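You operate a simulated robot arm through the tools that you are given. There is no shell and no other tool. Be economical: measure what you need, move in short steps, check, and stop when the job is done.

You are at the controls of a simulated two-armed robot. One attempt, no reset.

Task
Wipe the smears off the toilet lid and seat with the blue pad.
Fine: wet it at the cleaner dispenser; pad back, lid closed. Where these are worked on the way, their far stop is far enough and under half their travel is too little: toilet lid. What is to be rubbed or washed off counts as gone when no trace of it is left.

The check looks at the end state, three seconds after you hand in, the way a careful person would. Anything else that was tipped, shoved, dropped, spilled or broken makes it a failure. Lids that push on must go on centred and level and be pressed home; caps that screw on are set level and turned clockwise until they are tight.

Robot
Two 7-joint arms with two-finger parallel grippers on one trunk, on a base that drives. Base frame: it is fixed to the floor where the robot stands at the start and does not move with it; the origin is under the middle of the robot, x ahead of it, y to its left, z up. Lengths are in mm, angles in rad, forces in N, time in s.
The left shoulder is at the start at [70, 163, 1195], the right one opposite. With the tool pointing down near the work surface each hand reaches from about 400 to 880 mm from the robot's upright axis, wherever it stands, measured 20 degrees to its own side. Places, roughly: dispenser plate [700, 300, 900]; toilet lid [200, 1200, 500]; toilet seat [200, 1200, 400]. Payload 3.43 kg a hand.
Tool frame (each hand has its own): the origin (TCP) lies between the finger pads and is the grasp point; the fingertips stand 34 mm ahead of it; z points along the fingers, y is the line along which they close. Largest opening 128 mm; finger width 24, thickness 12; the body of the gripper, 48 by 130 mm, starts 96 mm behind the TCP.
Orientation is that of the tool frame in the base frame, as [roll, pitch, yaw] about the fixed x, y, z axes, in that order (R = Rz(yaw) Ry(pitch) Rx(roll)). With the fingers straight down and closing along the base's y, the tool's x points along the base's -x, its y along +y and its z along -z.

Tools
- The arms move only by the tool play_rows. It takes "left_moves", "right_moves" or both (then of equal length, played together; a hand with none holds still); each is a list that holds one entry, the list of rows, each a list of 7 numbers: the shift along the base's x, y, z in m, then the turn, a rotation vector about the base's x, y, z in rad, then the opening, from 0 (shut) to 1 (fully open). In form: [[[tx, ty, tz, rx, ry, rz, grip], ...]]. A call has 1 to 12 rows; each row shifts and turns the commanded pose from where the row before left it. A row lasts 0.2 s, in which the tool goes at most 50 mm and 0.15 rad; a call with a longer step from one row to the next is refused whole, and so is a gripper value outside its range. A pose out of reach is approached as far as the arm can. The call stops where the force on the tool passes 40 N (or 10 N more than at its start, if that is more) or the arm is blocked; 0.2 s more then pass. Each finger travels about 153 mm/s and halts on what it meets, pressing with about 25 N; the grip force reading is that of the motor and also rises with nothing between the fingers. The clock runs only during rows and for 0.2 s after the last one: add rows that do not move to give the fingers time. The reply holds the time, the measured pose of the TCP, the force on the tool along the base axes, the opening and the grip force, in the units named above and with some noise, with the torque about the TCP (base axes, N m) and any sound that the robot's microphone picked up.
- Cameras (640 x 400 px; columns grow to the right, rows downward): "scene" is now at [116.9, 53, 1412.7]; the picture's right is [0.58, -0.81, 0.00], its down [-0.48, -0.34, -0.81] and it looks along [0.66, 0.47, -0.59] (base axes); focal length 252 px, centre (320, 200). "left" rides on the left gripper at [76, 11, -160] in its tool frame; the picture's right is [-0.15, 0.99, 0.00], its down [-0.88, -0.13, -0.46] and it looks along [-0.45, -0.07, 0.89] (tool axes); focal length 234 px, centre (320, 200). "right" rides on the right gripper at [76, -11, -160] in its tool frame; the picture's right is [0.15, 0.99, 0.00], its down [-0.88, 0.13, -0.46] and it looks along [-0.45, 0.07, 0.89] (tool axes); focal length 234 px, centre (320, 200). There is no depth. A picture from a camera that has moved, and an enlarged one, comes with that camera's place and axes in the base frame and with its lens. The place of the scene camera against the robot may be out by one fixed shift of up to 12 mm in any direction.
- capture(camera): a new picture of that camera. The clock stands still meanwhile.
- move_column(by): slides the trunk up (or, below 0, down) by that many mm; the arms and the scene camera ride with it, the base frame stays. It gives what a move gives, with no picture.
- roll_base(legs): drives the robot by 1 to 6 legs, each [ahead, left, turn to the left] in mm, mm and rad, along the robot's own axes; the way and the turn of a leg run together, so that a leg with both is an arc; at most 1500 mm and 3.142 rad a leg. The arms and the cameras ride along, it lands a little off, and it stops where it bumps. It gives what a move gives.
- turn_head(pan, tilt): turns the head with the scene camera to pan (to the left, within 1.501 rad either way) and tilt (down, from -0.506 to 1.204), counted from straight ahead of the robot. It gives what a move gives.
- zoom(camera, box): a new picture of the part [left, top, right, bottom] of that camera's present view, enlarged. The clock stands still meanwhile.
- job_done(): hands the job in; it is judged then, once.

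Work in short steps. Places have to be worked out from the pictures, the camera data and where the tool is seen: move nearer, look again, correct. Check each grasp and each placing, and mend what went wrong. You have 120 turns and 108 pictures in all, those below and enlarged ones among them. Open the grippers and draw the arms clear of the work before you hand the job in, unless the task says otherwise.

The tools are called after "Request:" as a command line: name --argument value ..., lists and objects as JSON in quotes. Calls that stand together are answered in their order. play_rows: Moves the arms, as the interface text tells. Its arguments: {"type":"object","properties":{"left_moves":{"type":"array","items":{"type":"array","items":{"type":"array","items":{"type":"number"}}}},"right_moves":{"type":"array","items":{"type":"array","items":{"type":"array","items":{"type":"number"}}}}},"required":[]} The other tools are called the same way: move_column (by) slides the trunk up or down; roll_base (legs) drives the base; turn_head (pan, tilt) turns the head that bears the scene camera; capture (camera) takes a picture; zoom (camera, box) takes an enlarged picture of a part of a camera's view; job_done () hands the job in.

At the start:

```text
time_s: 0.0
left_position: [366.5, 517.8, 1246.4]
left_tcp_rot: [-3.141, 0.0, -3.139]
left_ft_force: [0.4, 0.4, -0.3]
left_moment: [0.0, 0.01, 0.04]
left_finger_gap: 128.1
left_gripper_force: 0.2
right_position: [433.6, 83.1, 1232.4]
right_tcp_rot: [-3.141, 0.0, 3.142]
right_ft_force: [-0.8, 1.1, -0.1]
right_moment: [0.02, -0.03, 0.01]
right_finger_gap: 128.0
right_gripper_force: 0.2
trunk travel left (down, up): [-675.0, 265.0]
robot x, y, heading: [-2.3, -1.7, 0.007]
head pan, tilt: [0.62, 0.632]
```

scene: 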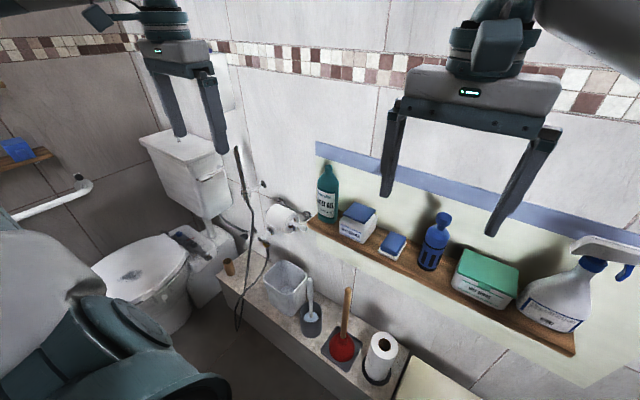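
right: 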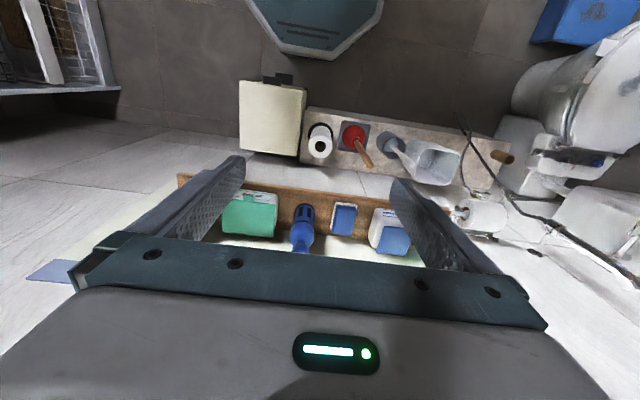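
left: 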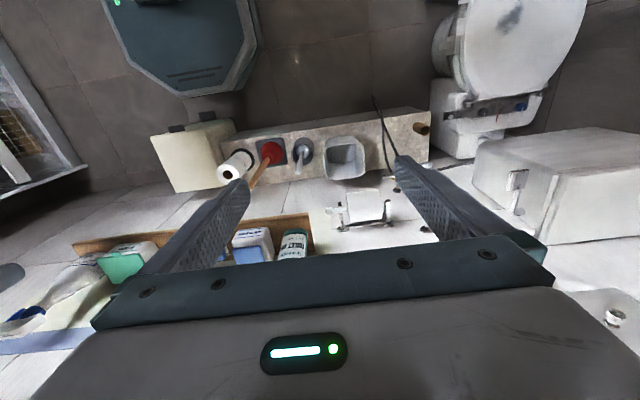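

I see the shelf with bottles and several blue things, and the toilet to the left. I zoom in on the shelf and on the toilet.

Request:
zoom --camera "scene" --box '[290, 140, 610, 340]'

Request:
zoom --camera "scene" --box '[0, 100, 320, 300]'

```text
2.00 times, centred on (450, 240) of scene
camera zoom: at [116.9, 53.0, 1412.7], right [0.58, -0.81, 0.0], down [-0.48, -0.34, -0.81], along [0.66, 0.47, -0.59], focal length 504 px, centre (60, 120)
```

zoom: 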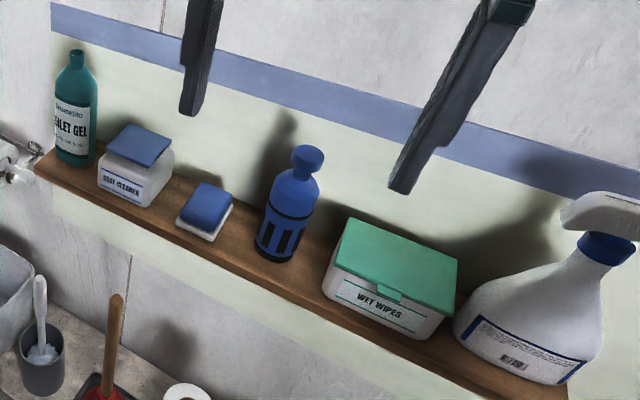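

```text
2.00 times, centred on (160, 200) of scene
camera zoom: at [116.9, 53.0, 1412.7], right [0.58, -0.81, 0.0], down [-0.48, -0.34, -0.81], along [0.66, 0.47, -0.59], focal length 504 px, centre (640, 200)
```

zoom: 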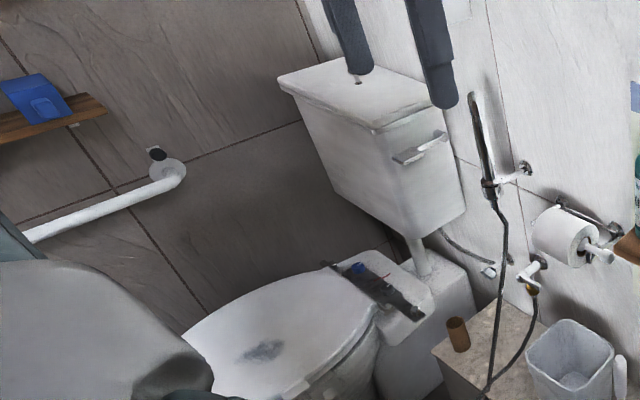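

The dispenser ("seat cleaner", blue plate) is near [709, 317, 900], with the blue pad on its tray next to it near [696, 189, 850]. I clear the right hand out to the right, then bring the left hand out above the pad to look.

Request:
play_rows --right_moves '[[[0, -0.045, 0, 0, 0, 0, 1], [0, -0.045, 0, 0, 0, 0, 1], [0, -0.045, 0, 0, 0, 0, 1], [0, -0.045, 0, 0, 0, 0, 1], [0, -0.045, 0, 0, 0, 0, 1], [0, -0.045, 0, 0, 0, 0, 1], [0, -0.045, 0, 0, 0, 0, 1], [0, -0.045, 0, 0, 0, 0, 1]]]'

Request:
play_rows --left_moves '[[[0.027, -0.033, -0.005, 0, 0, 0, 1], [0.027, -0.033, -0.005, 0, 0, 0, 1], [0.027, -0.033, -0.005, 0, 0, 0, 1], [0.027, -0.033, -0.005, 0, 0, 0, 1], [0.027, -0.033, -0.005, 0, 0, 0, 1], [0.027, -0.033, -0.005, 0, 0, 0, 1], [0.027, -0.033, -0.005, 0, 0, 0, 1], [0.027, -0.033, -0.005, 0, 0, 0, 1], [0.027, -0.033, -0.005, 0, 0, 0, 1], [0.027, -0.033, -0.005, 0, 0, 0, 1]]]'

Request:
capture --camera "left"

Request:
capture --camera "scene"

```text
time_s: 1.8
left_position: [366.8, 516.2, 1248.3]
left_tcp_rot: [3.138, 0.002, -3.141]
left_ft_force: [-0.2, -0.6, 0.4]
left_moment: [0.03, -0.02, -0.02]
left_finger_gap: 127.9
left_gripper_force: 0.0
right_position: [432.0, -280.7, 1232.6]
right_tcp_rot: [3.141, 0.001, -3.139]
right_ft_force: [0.3, 0.1, 0.2]
right_moment: [0.03, -0.01, -0.01]
right_finger_gap: 127.8
right_gripper_force: 0.1
trunk travel left (down, up): [-675.0, 265.0]
robot x, y, heading: [1.8, 0.3, -0.002]
head pan, tilt: [0.62, 0.632]
```

```text
time_s: 4.0
left_position: [625.6, 203.6, 1198.9]
left_tcp_rot: [-3.141, 0.0, -3.137]
left_ft_force: [0.4, 0.2, 0.5]
left_moment: [-0.03, 0.0, 0.03]
left_finger_gap: 127.6
left_gripper_force: 0.0
left hand out of reach, approached as far as the arm can: row 10
right_position: [434.4, -278.1, 1231.9]
right_tcp_rot: [-3.141, -0.001, -3.141]
right_ft_force: [-0.3, 0.6, 0.0]
right_moment: [0.0, 0.0, 0.02]
right_finger_gap: 128.1
right_gripper_force: 0.0
trunk travel left (down, up): [-675.0, 265.0]
robot x, y, heading: [-1.6, 1.1, 0.0]
head pan, tilt: [0.62, 0.632]
```

```text
102 pictures are left
camera left: at [550.4, 214.3, 1359.2], right [0.14, 0.99, 0.0], down [0.88, -0.13, 0.46], along [0.45, -0.06, -0.89], focal length 234 px, centre (320, 200)
```

left: 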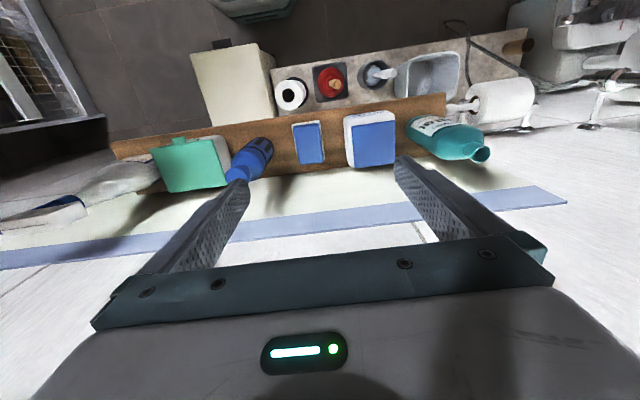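

```text
101 pictures are left
camera scene: at [118.6, 53.0, 1412.6], right [0.58, -0.81, 0.0], down [-0.48, -0.34, -0.81], along [0.66, 0.47, -0.59], focal length 252 px, centre (320, 200)
```

scene: 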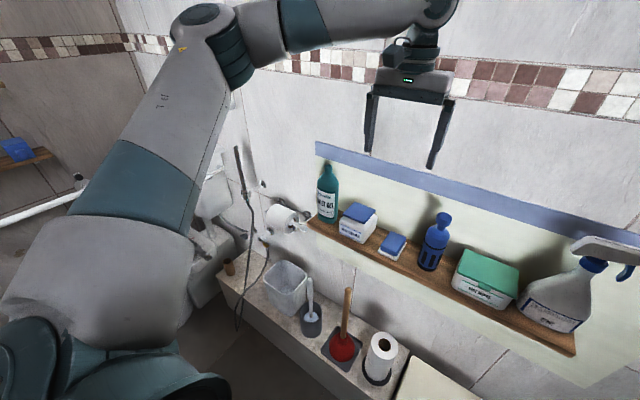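

Trunk is too high for this reach. Triangulating both cameras puts the pad top near [658, 178, 877]. I back off slightly, lower the trunk and look again nearer.

Request:
play_rows --left_moves '[[[-0.04, -0.01, 0, 0, 0, 0, 1], [-0.04, -0.01, 0, 0, 0, 0, 1]]]'

Request:
move_column --by -180

Request:
capture --camera "left"

Request:
zoom --camera "scene" --box '[290, 100, 530, 250]'

```text
time_s: 4.6
left_position: [541.6, 183.0, 1199.6]
left_tcp_rot: [3.141, 0.001, -3.14]
left_ft_force: [-1.1, 0.1, -1.2]
left_moment: [0.03, -0.01, 0.02]
left_finger_gap: 127.9
left_gripper_force: 0.0
right_position: [431.0, -278.0, 1233.4]
right_tcp_rot: [-3.141, 0.002, 3.141]
right_ft_force: [0.5, -0.6, 0.3]
right_moment: [0.06, -0.03, 0.01]
right_finger_gap: 128.0
right_gripper_force: 0.0
trunk travel left (down, up): [-675.0, 265.0]
robot x, y, heading: [2.5, 0.7, -0.001]
head pan, tilt: [0.62, 0.632]
```

```text
time_s: 6.6
left_position: [544.0, 183.6, 1020.6]
left_tcp_rot: [-3.14, 0.002, -3.14]
left_ft_force: [0.1, -0.1, -0.3]
left_moment: [0.0, 0.0, 0.01]
left_finger_gap: 127.9
left_gripper_force: 0.0
right_position: [434.3, -278.4, 1052.8]
right_tcp_rot: [3.14, 0.001, -3.142]
right_ft_force: [-0.3, -0.3, 0.5]
right_moment: [0.0, 0.0, 0.01]
right_finger_gap: 128.1
right_gripper_force: 0.0
trunk travel left (down, up): [-495.0, 445.0]
robot x, y, heading: [3.4, -1.6, 0.005]
head pan, tilt: [0.62, 0.632]
```

```text
100 pictures are left
camera left: at [468.4, 194.2, 1180.3], right [0.14, 0.99, 0.0], down [0.88, -0.13, 0.46], along [0.45, -0.07, -0.89], focal length 234 px, centre (320, 200)
```

left: 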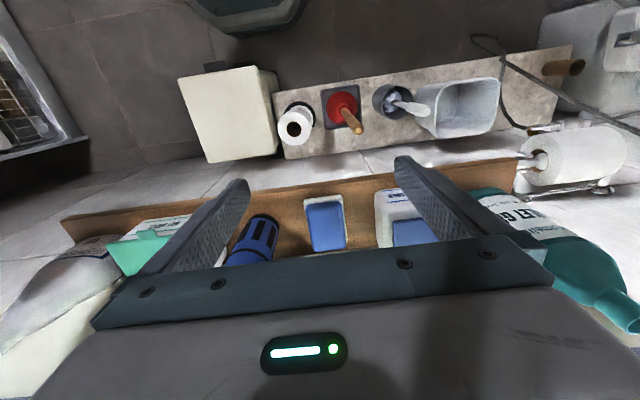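

```text
2.67 times, centred on (410, 175) of scene
camera zoom: at [116.7, 52.8, 1232.8], right [0.58, -0.81, 0.0], down [-0.48, -0.34, -0.81], along [0.66, 0.47, -0.59], focal length 672 px, centre (80, 267)
```

zoom: 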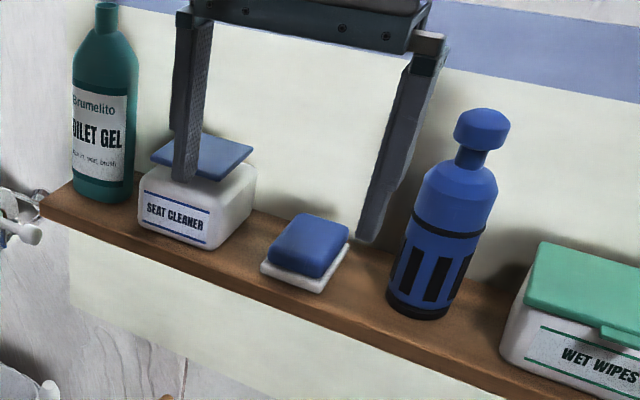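

Refined estimate: pad top centre about [667, 177, 878], about 55 mm wide in y, with the bottle's edge at y≈112 and the dispenser at y≈262. I narrow the fingers to about 80 mm and go above the pad.

Request:
play_rows --left_moves '[[[0, 0, 0, 0, 0, 0, 0.63], [0.041, -0.001, 0, 0, 0, 0, 0.63], [0.041, -0.001, 0, 0, 0, 0, 0.63], [0.041, -0.001, 0, 0, 0, 0, 0.63], [0, 0, -0.03, 0, 0, 0, 0.63], [0, 0, -0.03, 0, 0, 0, 0.63]]]'

Request:
capture --camera "left"

Request:
zoom --camera "scene" --box '[290, 100, 530, 250]'

```text
time_s: 8.0
left_position: [625.5, 196.9, 951.1]
left_tcp_rot: [3.141, -0.001, -3.141]
left_ft_force: [-0.5, 0.7, -0.3]
left_moment: [-0.05, 0.01, -0.01]
left_finger_gap: 80.8
left_gripper_force: 0.0
left hand out of reach, approached as far as the arm can: row 3, 4
right_position: [434.3, -279.6, 1053.1]
right_tcp_rot: [3.141, -0.001, 3.141]
right_ft_force: [0.5, -0.6, 0.5]
right_moment: [0.0, 0.03, -0.02]
right_finger_gap: 128.2
right_gripper_force: 0.1
trunk travel left (down, up): [-495.0, 445.0]
robot x, y, heading: [-1.6, 1.6, 0.001]
head pan, tilt: [0.62, 0.632]
```

```text
98 pictures are left
camera left: at [550.4, 207.4, 1112.1], right [0.15, 0.99, 0.0], down [0.88, -0.13, 0.46], along [0.45, -0.07, -0.89], focal length 234 px, centre (320, 200)
```

left: 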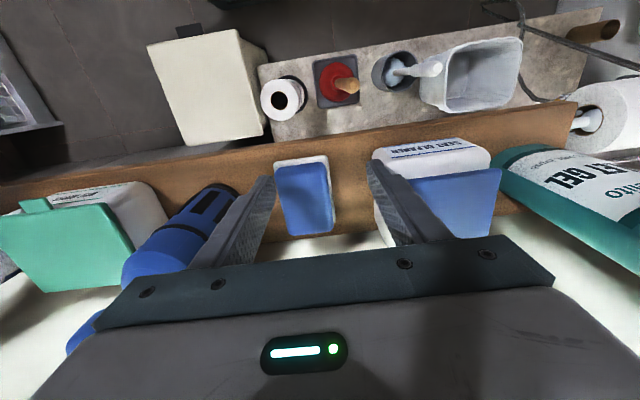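

```text
2.67 times, centred on (410, 175) of scene
camera zoom: at [117.3, 53.1, 1232.6], right [0.58, -0.81, 0.0], down [-0.48, -0.34, -0.81], along [0.66, 0.47, -0.59], focal length 672 px, centre (80, 267)
```

zoom: 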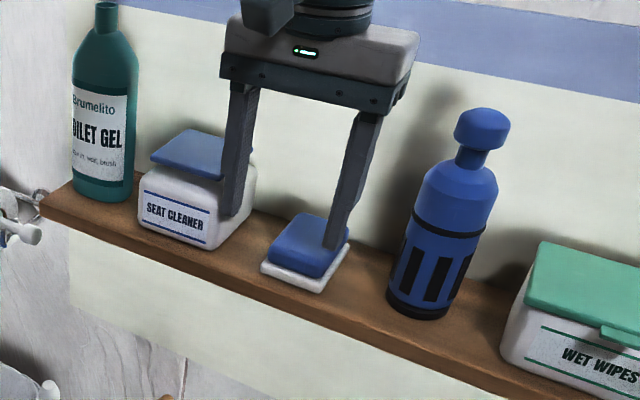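

The hand fell short at x≈625, out of reach. There is about 200 mm of floor clear ahead of the base, so I lift and pull back a little, and drive ahead 75 mm.

Request:
play_rows --left_moves '[[[-0.03, -0.015, 0.03, 0, 0, 0, 0.63], [0, 0, 0.02, 0, 0, 0, 0.63]]]'

Request:
roll_base --legs '[[75, 0, 0]]'

Request:
capture --camera "left"

Request:
zoom --camera "scene" --box '[290, 80, 530, 230]'

```text
time_s: 8.6
left_position: [595.3, 182.4, 1000.3]
left_tcp_rot: [3.141, -0.001, -3.141]
left_ft_force: [0.7, -0.1, -0.3]
left_moment: [-0.01, 0.03, 0.0]
left_finger_gap: 80.3
left_gripper_force: 0.0
right_position: [433.7, -278.1, 1052.0]
right_tcp_rot: [3.141, -0.001, -3.141]
right_ft_force: [0.6, 0.0, 0.2]
right_moment: [-0.01, 0.05, -0.02]
right_finger_gap: 127.9
right_gripper_force: 0.1
trunk travel left (down, up): [-495.0, 445.0]
robot x, y, heading: [2.2, 1.1, -0.001]
head pan, tilt: [0.62, 0.632]
```

```text
time_s: 9.7
left_position: [661.4, 181.9, 999.6]
left_tcp_rot: [3.14, -0.003, -3.14]
left_ft_force: [-0.1, 0.3, 0.0]
left_moment: [0.01, 0.1, 0.02]
left_finger_gap: 80.6
left_gripper_force: 0.1
right_position: [499.9, -278.7, 1050.1]
right_tcp_rot: [3.14, -0.003, 3.139]
right_ft_force: [0.4, 0.4, -0.9]
right_moment: [0.01, 0.05, 0.05]
right_finger_gap: 128.2
right_gripper_force: 0.0
trunk travel left (down, up): [-495.0, 445.0]
robot x, y, heading: [60.7, 0.8, 0.007]
head pan, tilt: [0.62, 0.632]
stopped in leg 1: the robot was blocked; the commanded pose is now the measured one
```

```text
96 pictures are left
camera left: at [585.6, 192.4, 1160.1], right [0.15, 0.99, 0.0], down [0.88, -0.13, 0.45], along [0.45, -0.07, -0.89], focal length 234 px, centre (320, 200)
```

left: 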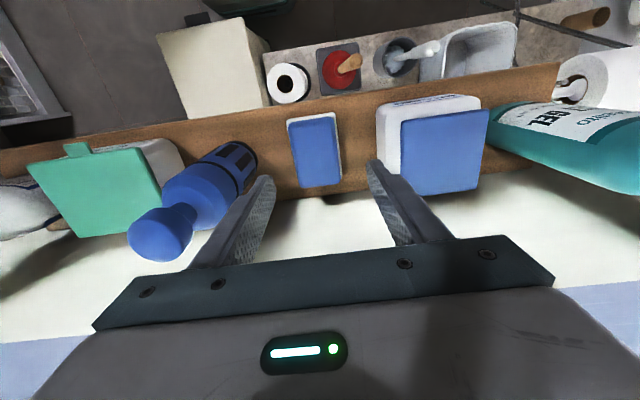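

```text
2.67 times, centred on (410, 155) of scene
camera zoom: at [183.2, 52.2, 1232.1], right [0.58, -0.81, 0.0], down [-0.48, -0.34, -0.8], along [0.65, 0.47, -0.59], focal length 672 px, centre (80, 320)
```

zoom: 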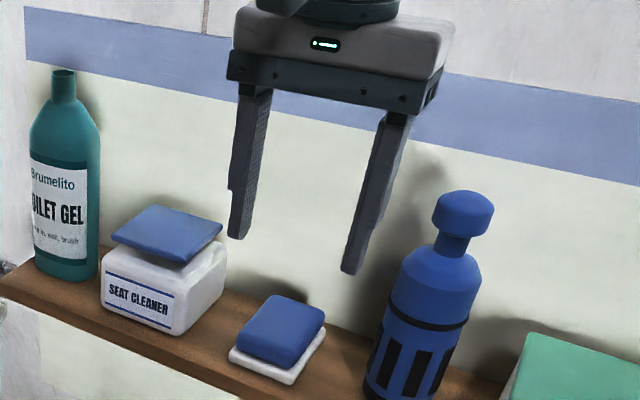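

Blocked after 60 mm, and the hand stands right over the pad (pad about [661, 175, 878]). I'll check the bench and bin afterwards; now I correct y and descend to z≈905.

Request:
play_rows --left_moves '[[[0, -0.006, -0.025, 0, 0, 0, 0.63], [0, 0, -0.025, 0, 0, 0, 0.63], [0, 0, -0.025, 0, 0, 0, 0.63], [0, 0, -0.02, 0, 0, 0, 0.63]]]'

Request:
capture --camera "left"

Request:
zoom --camera "scene" --box '[310, 130, 470, 230]'

Request:
turn_head --pan 0 --tilt 1.1

Request:
capture --camera "scene"

```text
time_s: 10.7
left_position: [656.0, 176.5, 905.9]
left_tcp_rot: [-3.141, 0.0, -3.14]
left_ft_force: [0.9, 0.1, -0.1]
left_moment: [-0.01, 0.01, 0.01]
left_finger_gap: 80.8
left_gripper_force: 0.1
right_position: [495.2, -278.3, 1052.0]
right_tcp_rot: [-3.141, 0.0, 3.142]
right_ft_force: [-1.2, -0.6, 0.3]
right_moment: [0.0, 0.02, 0.03]
right_finger_gap: 128.0
right_gripper_force: 0.2
trunk travel left (down, up): [-495.0, 445.0]
robot x, y, heading: [64.5, 0.5, -0.003]
head pan, tilt: [0.62, 0.632]
```

```text
94 pictures are left
camera left: at [581.2, 187.1, 1066.1], right [0.14, 0.99, 0.0], down [0.88, -0.13, 0.46], along [0.45, -0.07, -0.89], focal length 234 px, centre (320, 200)
```

left: 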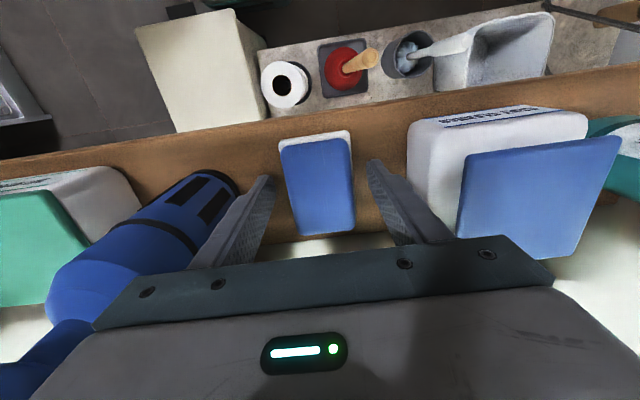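

```text
4.00 times, centred on (390, 180) of scene
camera zoom: at [179.7, 52.8, 1232.6], right [0.58, -0.81, 0.0], down [-0.48, -0.34, -0.81], along [0.66, 0.47, -0.59], focal length 1008 px, centre (40, 280)
```

zoom: 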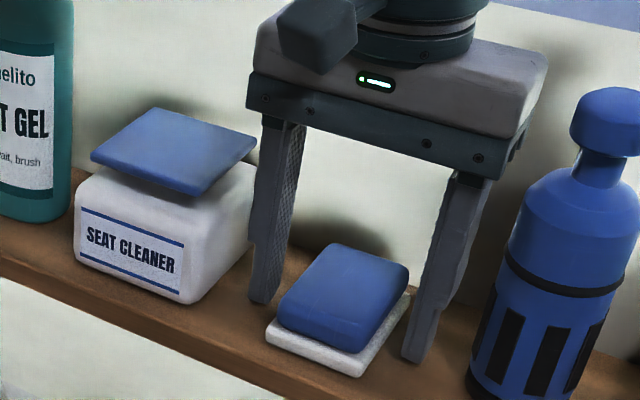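

```text
time_s: 11.7
left_position: [657.1, 176.8, 906.8]
left_tcp_rot: [3.14, 0.003, -3.139]
left_ft_force: [-0.1, 0.2, -0.2]
left_moment: [0.01, 0.0, -0.05]
left_finger_gap: 80.6
left_gripper_force: 0.1
right_position: [495.6, -278.9, 1053.3]
right_tcp_rot: [3.141, 0.001, -3.141]
right_ft_force: [-0.3, -0.6, -0.8]
right_moment: [0.0, -0.01, 0.02]
right_finger_gap: 127.9
right_gripper_force: 0.1
trunk travel left (down, up): [-495.0, 445.0]
robot x, y, heading: [63.0, 1.8, 0.002]
head pan, tilt: [0.0, 1.1]
```

```text
92 pictures are left
camera scene: at [171.2, 2.0, 1196.9], right [0.0, -1.0, 0.0], down [-0.89, 0.0, -0.45], along [0.45, 0.0, -0.89], focal length 252 px, centre (320, 200)
```

scene: 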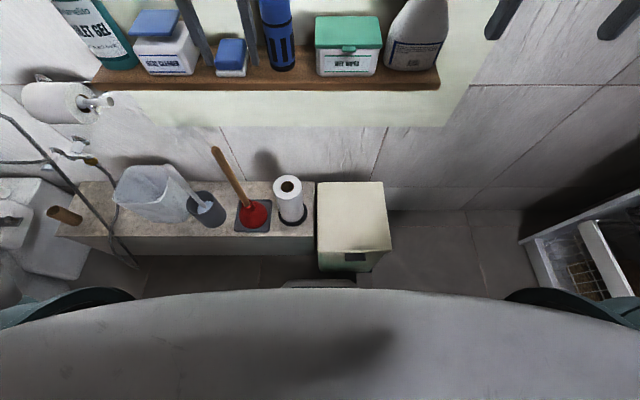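

The fingers straddle the pad cleanly and the bin and bench still stand upright. I go 6 mm lower and close.

Request:
play_rows --left_moves '[[[0.005, -0.001, -0.006, 0, 0, 0, 0.63], [0, 0, 0, 0, 0, 0, 0.5], [0, 0, 0, 0, 0, 0, 0.4], [0, 0, 0, 0, 0, 0, 0.3], [0, 0, 0, 0, 0, 0, 0.25], [0, 0, 0, 0, 0, 0, 0.25]]]'

Request:
turn_head --pan 0.62 --tilt 0.632

Request:
zoom --camera "scene" --box '[310, 130, 470, 230]'

```text
time_s: 13.0
left_position: [661.1, 175.0, 903.7]
left_tcp_rot: [3.141, 0.008, -3.138]
left_ft_force: [-7.2, 1.8, 14.2]
left_moment: [0.49, 0.42, 0.21]
left_finger_gap: 57.0
left_gripper_force: 25.1
right_position: [494.4, -278.7, 1052.8]
right_tcp_rot: [-3.142, 0.003, 3.141]
right_ft_force: [0.3, -0.4, 0.0]
right_moment: [-0.02, 0.02, -0.05]
right_finger_gap: 128.0
right_gripper_force: 0.1
trunk travel left (down, up): [-495.0, 445.0]
robot x, y, heading: [62.1, -1.0, -0.001]
head pan, tilt: [0.0, 1.1]
stopped in row 6 (left hand): the force on the tool passed its limit at 41 N (the readings are from after the stop); the commanded pose is now the measured one
```

```text
time_s: 14.0
left_position: [661.9, 175.9, 903.7]
left_tcp_rot: [-3.141, 0.008, 3.141]
left_ft_force: [-7.3, 2.6, 18.7]
left_moment: [0.68, 0.49, 0.22]
left_finger_gap: 56.6
left_gripper_force: 25.2
right_position: [492.2, -278.5, 1054.5]
right_tcp_rot: [3.14, 0.003, 3.141]
right_ft_force: [0.4, -0.1, -0.7]
right_moment: [-0.01, -0.01, 0.0]
right_finger_gap: 128.1
right_gripper_force: 0.2
trunk travel left (down, up): [-495.0, 445.0]
robot x, y, heading: [65.5, 1.3, -0.004]
head pan, tilt: [0.62, 0.632]
```

```text
4.00 times, centred on (390, 180) of scene
camera zoom: at [176.6, 52.5, 1233.1], right [0.58, -0.81, 0.0], down [-0.48, -0.34, -0.81], along [0.66, 0.47, -0.59], focal length 1008 px, centre (40, 280)
```

zoom: 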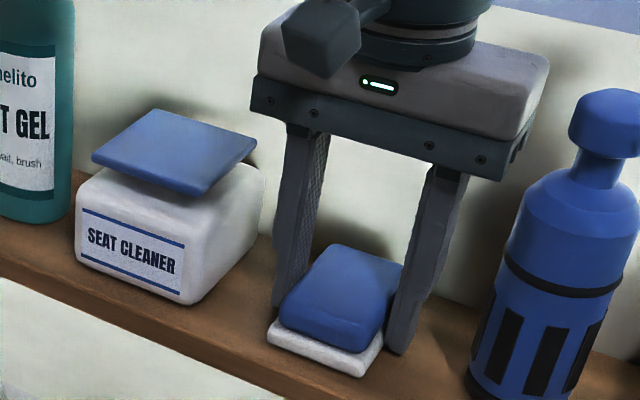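

The pad is gripped but the upward force says the fingertips sit on the tray. I want the pad to protrude below the tips, so I re-grip about 10 mm higher.

Request:
play_rows --left_moves '[[[0, 0, 0, 0, 0, 0, 0.55], [0, 0, 0, 0, 0, 0, 0.55], [0, 0, 0.01, 0, 0, 0, 0.55], [0, 0, 0, 0, 0, 0, 0.55]]]'

Request:
play_rows --left_moves '[[[0, 0, 0, 0, 0, 0, 0.45], [0, 0, 0, 0, 0, 0, 0.35], [0, 0, 0, 0, 0, 0, 0.35], [0, 0, 0, 0, 0, 0, 0.35]]]'

Request:
zoom --camera "scene" --box '[310, 130, 470, 230]'

```text
time_s: 15.0
left_position: [662.5, 175.9, 911.9]
left_tcp_rot: [-3.141, 0.004, -3.141]
left_ft_force: [0.2, -0.8, 0.3]
left_moment: [-0.02, 0.0, -0.01]
left_finger_gap: 70.4
left_gripper_force: 0.0
right_position: [494.6, -278.1, 1052.3]
right_tcp_rot: [3.139, 0.0, -3.141]
right_ft_force: [-0.3, -0.1, 1.0]
right_moment: [0.05, 0.0, -0.01]
right_finger_gap: 128.0
right_gripper_force: 0.0
trunk travel left (down, up): [-495.0, 445.0]
robot x, y, heading: [64.3, -1.2, 0.001]
head pan, tilt: [0.62, 0.632]
```

```text
time_s: 16.0
left_position: [663.2, 176.4, 912.2]
left_tcp_rot: [-3.141, 0.005, -3.14]
left_ft_force: [0.1, -0.8, 0.7]
left_moment: [-0.02, -0.02, 0.03]
left_finger_gap: 56.7
left_gripper_force: 25.6
right_position: [495.2, -279.0, 1053.5]
right_tcp_rot: [3.142, 0.0, -3.141]
right_ft_force: [-0.2, 1.4, 0.5]
right_moment: [-0.01, 0.01, 0.0]
right_finger_gap: 127.8
right_gripper_force: 0.1
trunk travel left (down, up): [-495.0, 445.0]
robot x, y, heading: [62.7, 0.4, 0.003]
head pan, tilt: [0.62, 0.632]
```

```text
4.00 times, centred on (390, 180) of scene
camera zoom: at [179.4, 52.8, 1232.7], right [0.58, -0.81, 0.0], down [-0.48, -0.34, -0.81], along [0.66, 0.47, -0.59], focal length 1008 px, centre (40, 280)
```

zoom: 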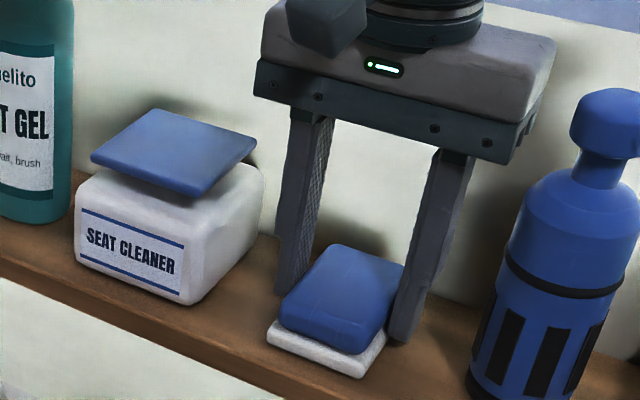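

Gripped at TCP [663, 176, 912], with fingertips at 878; this is the home pose. I lift 60 mm and look.

Request:
play_rows --left_moves '[[[0, 0, 0.015, 0, 0, 0, 0.35], [0, 0, 0.02, 0, 0, 0, 0.35], [0, 0, 0.03, 0, 0, 0, 0.35]]]'

Request:
zoom --camera "scene" --box '[310, 110, 470, 210]'

Request:
capture --camera "left"

```text
time_s: 16.8
left_position: [662.9, 176.0, 977.8]
left_tcp_rot: [-3.139, 0.006, -3.14]
left_ft_force: [-0.8, 0.2, 0.5]
left_moment: [0.03, 0.02, 0.0]
left_finger_gap: 56.9
left_gripper_force: 25.2
right_position: [496.5, -278.2, 1052.3]
right_tcp_rot: [-3.141, 0.002, 3.141]
right_ft_force: [0.2, 0.2, 0.0]
right_moment: [-0.03, -0.02, -0.03]
right_finger_gap: 128.1
right_gripper_force: 0.0
trunk travel left (down, up): [-495.0, 445.0]
robot x, y, heading: [61.4, 0.3, 0.001]
head pan, tilt: [0.62, 0.632]
```

```text
4.00 times, centred on (390, 160) of scene
camera zoom: at [179.0, 52.7, 1232.8], right [0.58, -0.81, 0.0], down [-0.48, -0.34, -0.81], along [0.66, 0.47, -0.59], focal length 1008 px, centre (40, 360)
```

zoom: 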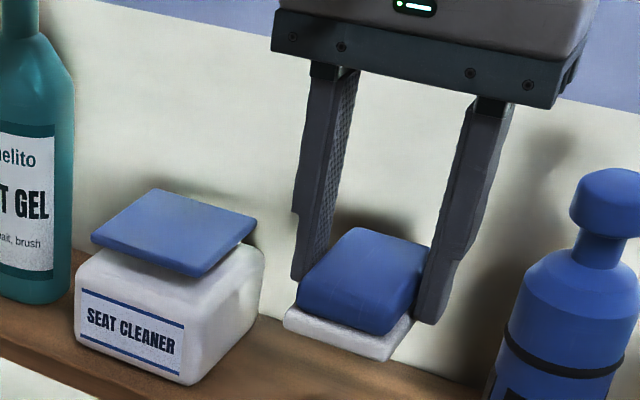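

```text
88 pictures are left
camera left: at [586.1, 186.2, 1137.9], right [0.14, 0.99, 0.0], down [0.88, -0.13, 0.46], along [0.46, -0.07, -0.89], focal length 234 px, centre (320, 200)
```

left: 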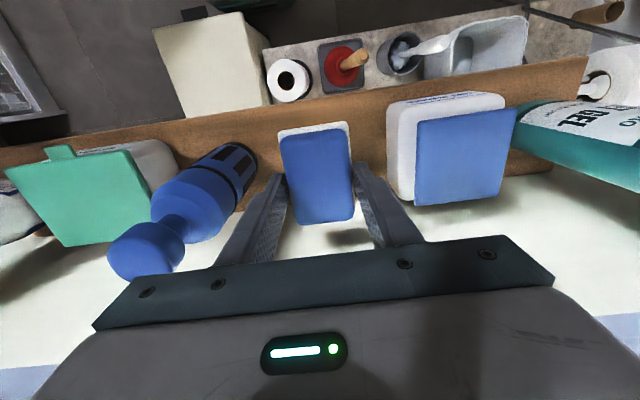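

The white layer is part of the pad (lifted with it), so about 30 mm protrudes below the fingertips. The dispenser plate sits near [666, 303, ~930]. I rise to 1040 and move over it.

Request:
play_rows --left_moves '[[[0, 0, 0.04, 0, 0, 0, 0.35], [0, 0.02, 0.025, 0, 0, 0, 0.35], [0.001, 0.04, 0, 0, 0, 0, 0.35], [0.001, 0.04, 0, 0, 0, 0, 0.35], [0.001, 0.027, 0, 0, 0, 0, 0.35]]]'

Request:
capture --camera "left"

Request:
zoom --camera "scene" --box '[270, 80, 430, 180]'

```text
time_s: 18.0
left_position: [666.6, 303.6, 1032.4]
left_tcp_rot: [-3.14, 0.004, -3.141]
left_ft_force: [0.0, -0.6, 0.3]
left_moment: [0.03, -0.01, -0.01]
left_finger_gap: 57.0
left_gripper_force: 25.1
left hand out of reach, approached as far as the arm can: row 1
right_position: [495.6, -277.5, 1052.5]
right_tcp_rot: [-3.141, 0.0, 3.14]
right_ft_force: [0.7, 0.0, 0.7]
right_moment: [-0.03, -0.01, -0.03]
right_finger_gap: 127.7
right_gripper_force: 0.0
trunk travel left (down, up): [-495.0, 445.0]
robot x, y, heading: [60.5, 2.4, 0.0]
head pan, tilt: [0.62, 0.632]
```

```text
87 pictures are left
camera left: at [590.1, 314.4, 1192.6], right [0.14, 0.99, 0.0], down [0.88, -0.13, 0.46], along [0.46, -0.07, -0.89], focal length 234 px, centre (320, 200)
```

left: 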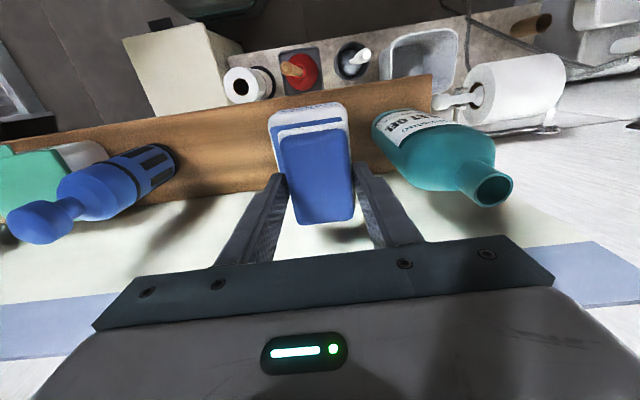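

```text
4.00 times, centred on (350, 130) of scene
camera zoom: at [179.1, 53.3, 1232.8], right [0.58, -0.81, 0.0], down [-0.48, -0.34, -0.81], along [0.66, 0.47, -0.59], focal length 1008 px, centre (200, 480)
```

zoom: 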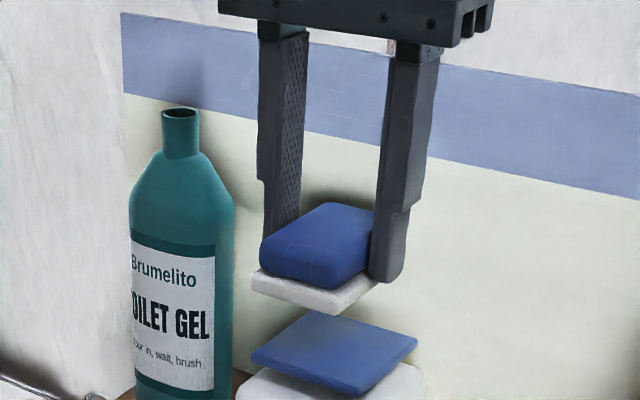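

The pad hovers above the plate, which lies slightly to the right. I shift y by -7 and descend in small steps until force or a sound shows contact.

Request:
play_rows --left_moves '[[[0.002, -0.007, -0.01, 0, 0, 0, 0.35], [0, 0, -0.008, 0, 0, 0, 0.35], [0, 0, -0.005, 0, 0, 0, 0.35], [0, 0, -0.005, 0, 0, 0, 0.35], [0, 0, -0.005, 0, 0, 0, 0.35], [0, 0, -0.004, 0, 0, 0, 0.35], [0, 0, -0.004, 0, 0, 0, 0.35]]]'

Request:
zoom --camera "scene" --box '[270, 100, 430, 200]'

```text
time_s: 19.6
left_position: [668.1, 295.2, 992.3]
left_tcp_rot: [-3.141, 0.005, -3.139]
left_ft_force: [-0.5, -0.2, -0.3]
left_moment: [0.01, -0.01, 0.03]
left_finger_gap: 56.6
left_gripper_force: 25.0
right_position: [495.8, -278.1, 1052.4]
right_tcp_rot: [-3.141, 0.0, -3.14]
right_ft_force: [0.6, 0.0, 0.2]
right_moment: [0.04, 0.0, 0.0]
right_finger_gap: 128.0
right_gripper_force: 0.1
trunk travel left (down, up): [-495.0, 445.0]
robot x, y, heading: [64.4, -0.8, -0.003]
head pan, tilt: [0.62, 0.632]
```

```text
4.00 times, centred on (350, 150) of scene
camera zoom: at [179.4, 52.9, 1232.8], right [0.58, -0.81, 0.0], down [-0.48, -0.34, -0.81], along [0.66, 0.47, -0.59], focal length 1008 px, centre (200, 400)
```

zoom: 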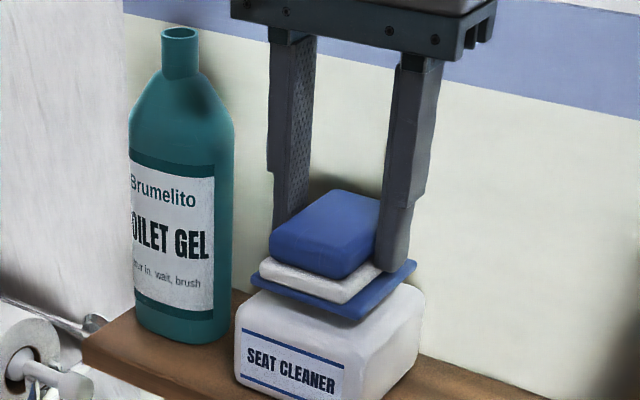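

The pad is well centred over the plate and nearly touching. I press on down in 3 mm steps.

Request:
play_rows --left_moves '[[[0, 0, -0.004, 0, 0, 0, 0.35], [0, 0, -0.003, 0, 0, 0, 0.35], [0, 0, -0.003, 0, 0, 0, 0.35], [0, 0, -0.003, 0, 0, 0, 0.35], [0, 0, -0.003, 0, 0, 0, 0.35], [0, 0, -0.003, 0, 0, 0, 0.35]]]'

Request:
zoom --camera "scene" --box '[270, 100, 430, 200]'

```text
time_s: 21.0
left_position: [667.0, 295.3, 973.7]
left_tcp_rot: [-3.141, 0.009, -3.141]
left_ft_force: [3.1, 3.1, 19.8]
left_moment: [0.17, -0.15, 0.0]
left_finger_gap: 57.1
left_gripper_force: 25.0
right_position: [493.1, -278.1, 1053.2]
right_tcp_rot: [-3.141, 0.001, 3.141]
right_ft_force: [0.4, 0.1, -0.9]
right_moment: [-0.01, -0.02, 0.03]
right_finger_gap: 128.1
right_gripper_force: 0.1
trunk travel left (down, up): [-495.0, 445.0]
robot x, y, heading: [63.7, -4.8, -0.002]
head pan, tilt: [0.62, 0.632]
```

```text
4.00 times, centred on (350, 150) of scene
camera zoom: at [177.8, 52.5, 1233.1], right [0.58, -0.81, 0.0], down [-0.48, -0.34, -0.81], along [0.66, 0.47, -0.59], focal length 1008 px, centre (200, 400)
```

zoom: 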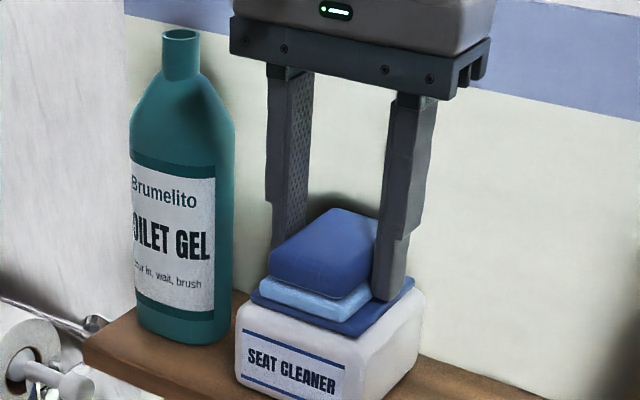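

The white layer has turned blue, so the pad is wet. I lift off, draw the hand back clear of the shelf, and turn the head to the toilet.

Request:
play_rows --left_moves '[[[0, 0, 0.015, 0, 0, 0, 0.35], [0, 0, 0.03, 0, 0, 0, 0.35], [-0.02, 0, 0.03, 0, 0, 0, 0.35], [-0.045, 0, 0.01, 0, 0, 0, 0.35], [-0.045, 0, 0, 0, 0, 0, 0.35], [-0.045, 0, 0, 0, 0, 0, 0.35], [-0.045, 0, 0, 0, 0, 0, 0.35], [-0.045, 0, 0, 0, 0, 0, 0.35]]]'

Request:
turn_head --pan 1.35 --tilt 0.75

Request:
capture --camera "scene"

Request:
capture --camera "left"

```text
time_s: 22.8
left_position: [420.9, 295.0, 1057.5]
left_tcp_rot: [-3.139, 0.006, -3.141]
left_ft_force: [-1.0, -0.3, -0.2]
left_moment: [-0.01, -0.06, 0.04]
left_finger_gap: 57.0
left_gripper_force: 25.1
right_position: [493.5, -278.4, 1054.0]
right_tcp_rot: [3.141, 0.003, 3.141]
right_ft_force: [0.0, 0.5, 0.9]
right_moment: [-0.02, -0.04, -0.01]
right_finger_gap: 128.2
right_gripper_force: 0.1
trunk travel left (down, up): [-495.0, 445.0]
robot x, y, heading: [64.5, 2.1, -0.004]
head pan, tilt: [0.62, 0.632]
```

```text
time_s: 23.9
left_position: [422.5, 294.4, 1058.8]
left_tcp_rot: [-3.139, 0.006, -3.141]
left_ft_force: [0.2, -0.2, 0.3]
left_moment: [0.05, 0.02, -0.01]
left_finger_gap: 56.7
left_gripper_force: 25.4
right_position: [495.8, -277.8, 1052.7]
right_tcp_rot: [3.142, -0.001, 3.14]
right_ft_force: [-0.1, -0.1, -0.2]
right_moment: [0.02, 0.02, -0.02]
right_finger_gap: 127.9
right_gripper_force: 0.0
trunk travel left (down, up): [-495.0, 445.0]
robot x, y, heading: [61.1, -2.3, 0.001]
head pan, tilt: [1.349, 0.75]
```

```text
83 pictures are left
camera scene: at [126.5, 83.0, 1222.7], right [0.98, -0.22, 0.0], down [-0.15, -0.67, -0.73], along [0.16, 0.71, -0.68], focal length 252 px, centre (320, 200)
```

scene: 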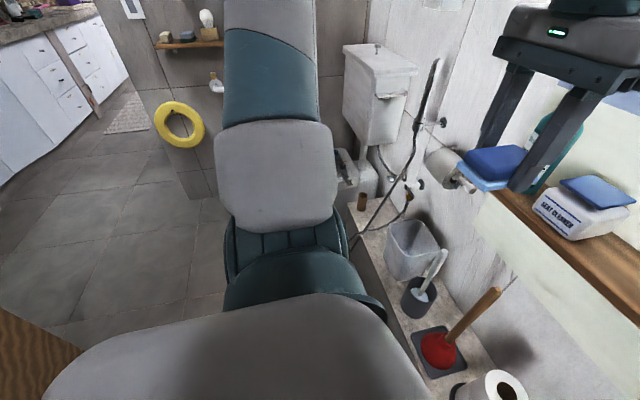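

```text
82 pictures are left
camera left: at [346.6, 306.1, 1217.4], right [0.14, 0.99, 0.0], down [0.88, -0.13, 0.46], along [0.46, -0.07, -0.89], focal length 234 px, centre (320, 200)
```

left: 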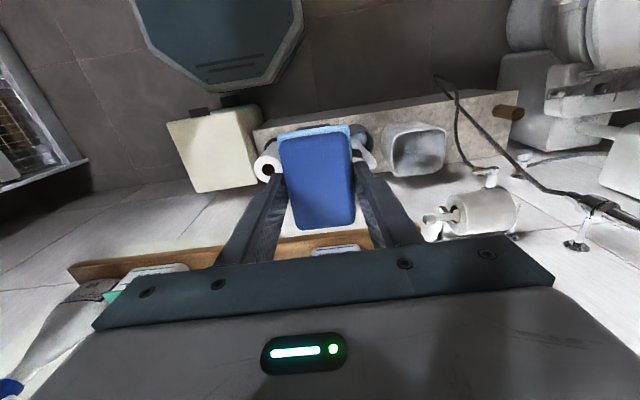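

The elbow blocks the view. I back off 120 mm and turn the base 0.8 rad left to see the toilet and floor.

Request:
roll_base --legs '[[-80, 0, 0], [0, 0, 0.8]]'

Request:
turn_head --pan 0.2 --tilt 0.6

Request:
capture --camera "scene"

Request:
turn_head --pan 1.2 --tilt 0.4

Request:
capture --camera "scene"

```text
time_s: 26.7
left_position: [65.9, 457.7, 1057.6]
left_tcp_rot: [-3.136, 0.009, -2.443]
left_ft_force: [0.2, 0.3, -0.4]
left_moment: [-0.04, 0.0, -0.04]
left_finger_gap: 56.9
left_gripper_force: 25.3
right_position: [489.3, 64.9, 1061.5]
right_tcp_rot: [-3.141, 0.021, -2.445]
right_ft_force: [-0.5, 0.0, 0.5]
right_moment: [-0.02, -0.01, -0.01]
right_finger_gap: 127.7
right_gripper_force: 0.1
trunk travel left (down, up): [-495.0, 445.0]
robot x, y, heading: [-18.8, -0.4, 0.698]
head pan, tilt: [1.349, 0.75]
stopped in leg 2: the robot was blocked; the commanded pose is now the measured one
```

```text
time_s: 28.1
left_position: [69.3, 458.0, 1057.8]
left_tcp_rot: [3.14, 0.004, -2.439]
left_ft_force: [0.2, 0.3, -1.1]
left_moment: [-0.01, -0.02, 0.0]
left_finger_gap: 56.8
left_gripper_force: 25.4
right_position: [491.8, 65.2, 1057.3]
right_tcp_rot: [3.14, 0.014, -2.441]
right_ft_force: [0.2, 0.0, 0.2]
right_moment: [0.0, 0.0, 0.02]
right_finger_gap: 128.0
right_gripper_force: 0.0
trunk travel left (down, up): [-495.0, 445.0]
robot x, y, heading: [-18.1, 0.5, 0.7]
head pan, tilt: [0.201, 0.6]
```

```text
81 pictures are left
camera scene: at [71.9, 103.0, 1235.4], right [0.78, -0.62, 0.0], down [-0.35, -0.44, -0.82], along [0.51, 0.65, -0.57], focal length 252 px, centre (320, 200)
```

scene: 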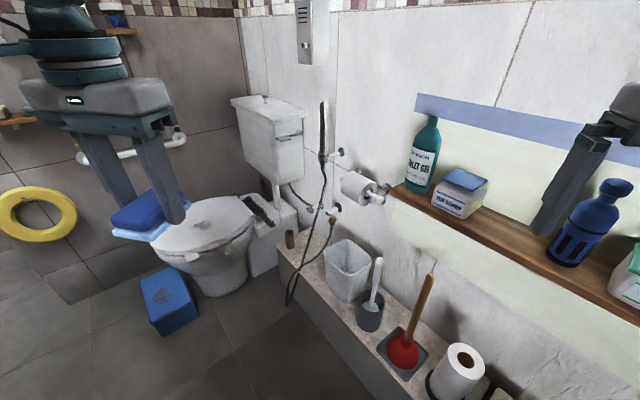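

```text
time_s: 29.4
left_position: [68.5, 457.3, 1057.3]
left_tcp_rot: [-3.141, 0.006, -2.44]
left_ft_force: [-0.3, 0.1, -0.1]
left_moment: [0.01, -0.02, 0.03]
left_finger_gap: 56.9
left_gripper_force: 25.3
right_position: [492.9, 63.9, 1057.6]
right_tcp_rot: [3.14, 0.015, -2.445]
right_ft_force: [-0.8, 0.7, 0.0]
right_moment: [0.03, 0.0, 0.01]
right_finger_gap: 127.9
right_gripper_force: 0.1
trunk travel left (down, up): [-495.0, 445.0]
robot x, y, heading: [-16.6, -1.5, 0.699]
head pan, tilt: [1.201, 0.4]
```

```text
80 pictures are left
camera scene: at [-13.1, 121.4, 1253.7], right [0.95, 0.32, 0.0], down [0.13, -0.37, -0.92], along [-0.3, 0.87, -0.39], focal length 252 px, centre (320, 200)
```

scene: 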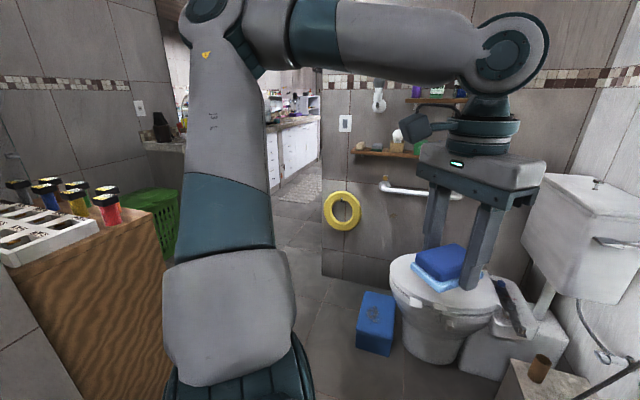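

The turn was blocked at 0.7 rad. I look around both sides to find what was touched before moving on.

Request:
turn_head --pan 1.5 --tilt 0.75

Request:
capture --camera "scene"

Request:
turn_head --pan -0.9 --tilt 0.7

Request:
capture --camera "scene"

```text
time_s: 30.2
left_position: [68.8, 457.7, 1057.3]
left_tcp_rot: [-3.141, 0.006, -2.44]
left_ft_force: [0.4, 0.4, -0.2]
left_moment: [0.0, -0.04, 0.03]
left_finger_gap: 56.7
left_gripper_force: 24.4
right_position: [493.0, 64.8, 1057.8]
right_tcp_rot: [3.14, 0.015, -2.443]
right_ft_force: [-0.2, 0.6, -0.5]
right_moment: [-0.02, 0.04, 0.01]
right_finger_gap: 128.1
right_gripper_force: 0.1
trunk travel left (down, up): [-495.0, 445.0]
robot x, y, heading: [-17.4, 3.7, 0.695]
head pan, tilt: [1.499, 0.75]
```

```text
79 pictures are left
camera scene: at [-31.8, 100.8, 1222.7], right [0.81, 0.59, 0.0], down [0.4, -0.55, -0.73], along [-0.43, 0.59, -0.68], focal length 252 px, centre (320, 200)
```

scene: 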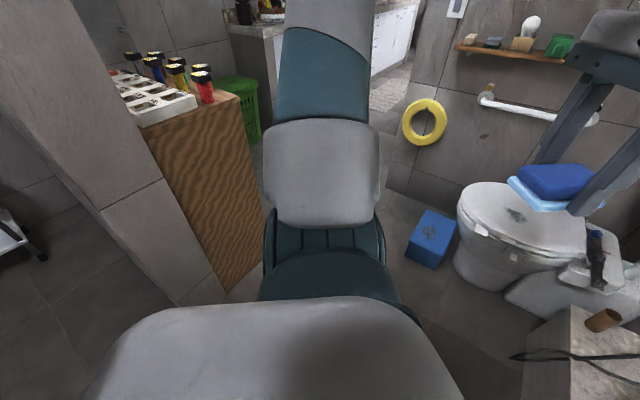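

```text
time_s: 32.4
left_position: [69.2, 456.5, 1056.7]
left_tcp_rot: [-3.14, 0.005, -2.44]
left_ft_force: [0.5, 0.5, -0.6]
left_moment: [0.0, 0.02, -0.01]
left_finger_gap: 56.8
left_gripper_force: 25.7
right_position: [492.5, 65.2, 1057.1]
right_tcp_rot: [3.141, 0.014, -2.442]
right_ft_force: [0.3, 0.3, -0.2]
right_moment: [-0.01, -0.03, -0.02]
right_finger_gap: 127.9
right_gripper_force: 0.1
trunk travel left (down, up): [-495.0, 445.0]
robot x, y, heading: [-15.0, -0.9, 0.697]
head pan, tilt: [-0.901, 0.7]
```

```text
78 pictures are left
camera scene: at [100.0, 16.7, 1226.9], right [-0.2, -0.98, 0.0], down [-0.63, 0.13, -0.76], along [0.75, -0.15, -0.64], focal length 252 px, centre (320, 200)
```

scene: 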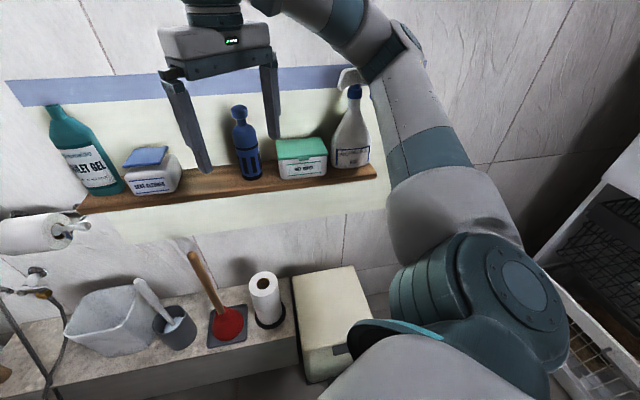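

Nothing looks displaced; most likely the right elbow came near the wall. The toilet lid spans about x 0–440, y 980–1340 with the hinge at the tank side, and a blue stool stands near [-50, 1080]. I move away from the wall first, then turn to face +y.

Request:
roll_base --legs '[[50, 217, 0], [0, 0, 0.75]]'

Request:
turn_head --pan 0.0 --tilt 0.7

Request:
capture --camera "scene"

```text
time_s: 36.1
left_position: [-365.9, 589.4, 1056.5]
left_tcp_rot: [3.141, 0.004, -1.691]
left_ft_force: [1.1, 0.4, -0.2]
left_moment: [-0.01, -0.01, -0.04]
left_finger_gap: 57.0
left_gripper_force: 25.2
right_position: [212.8, 590.2, 1057.4]
right_tcp_rot: [3.14, 0.015, -1.695]
right_ft_force: [0.3, -0.4, 0.2]
right_moment: [-0.01, -0.01, 0.01]
right_finger_gap: 128.1
right_gripper_force: 0.0
trunk travel left (down, up): [-495.0, 445.0]
robot x, y, heading: [-120.9, 193.4, 1.449]
head pan, tilt: [-0.901, 0.7]
```

```text
time_s: 37.3
left_position: [-367.1, 590.3, 1057.7]
left_tcp_rot: [-3.141, 0.005, -1.691]
left_ft_force: [-0.2, -0.1, -0.5]
left_moment: [0.0, -0.03, 0.0]
left_finger_gap: 56.9
left_gripper_force: 24.8
right_position: [212.5, 590.1, 1057.3]
right_tcp_rot: [3.14, 0.014, -1.694]
right_ft_force: [-0.3, -0.1, -0.4]
right_moment: [0.03, 0.04, 0.02]
right_finger_gap: 128.1
right_gripper_force: 0.1
trunk travel left (down, up): [-495.0, 445.0]
robot x, y, heading: [-115.1, 199.6, 1.447]
head pan, tilt: [0.0, 0.7]
```

```text
77 pictures are left
camera scene: at [-105.2, 331.8, 1226.9], right [0.99, -0.12, 0.0], down [-0.08, -0.64, -0.76], along [0.09, 0.76, -0.64], focal length 252 px, centre (320, 200)
```

scene: 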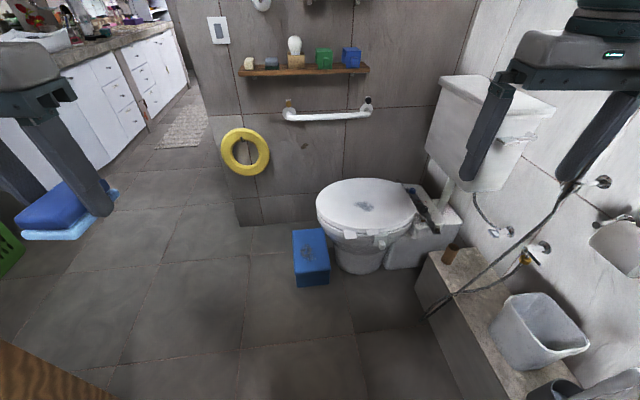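

Clear view of the toilet now. I zoom on it.

Request:
zoom --camera "scene" --box '[280, 160, 480, 285]'

```text
3.20 times, centred on (380, 222) of scene
camera zoom: at [-105.2, 331.8, 1226.9], right [0.99, -0.12, 0.0], down [-0.08, -0.64, -0.76], along [0.09, 0.76, -0.64], focal length 806 px, centre (128, 128)
```

zoom: 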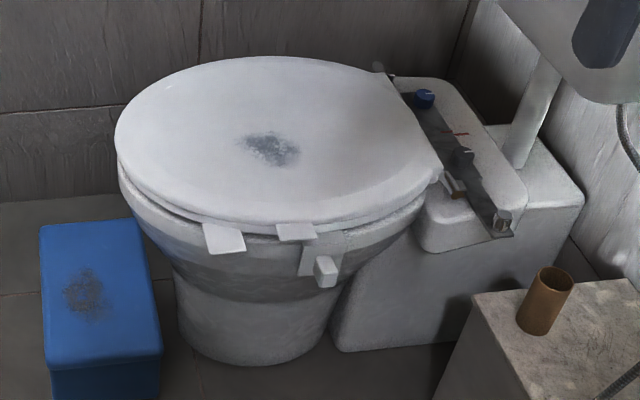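

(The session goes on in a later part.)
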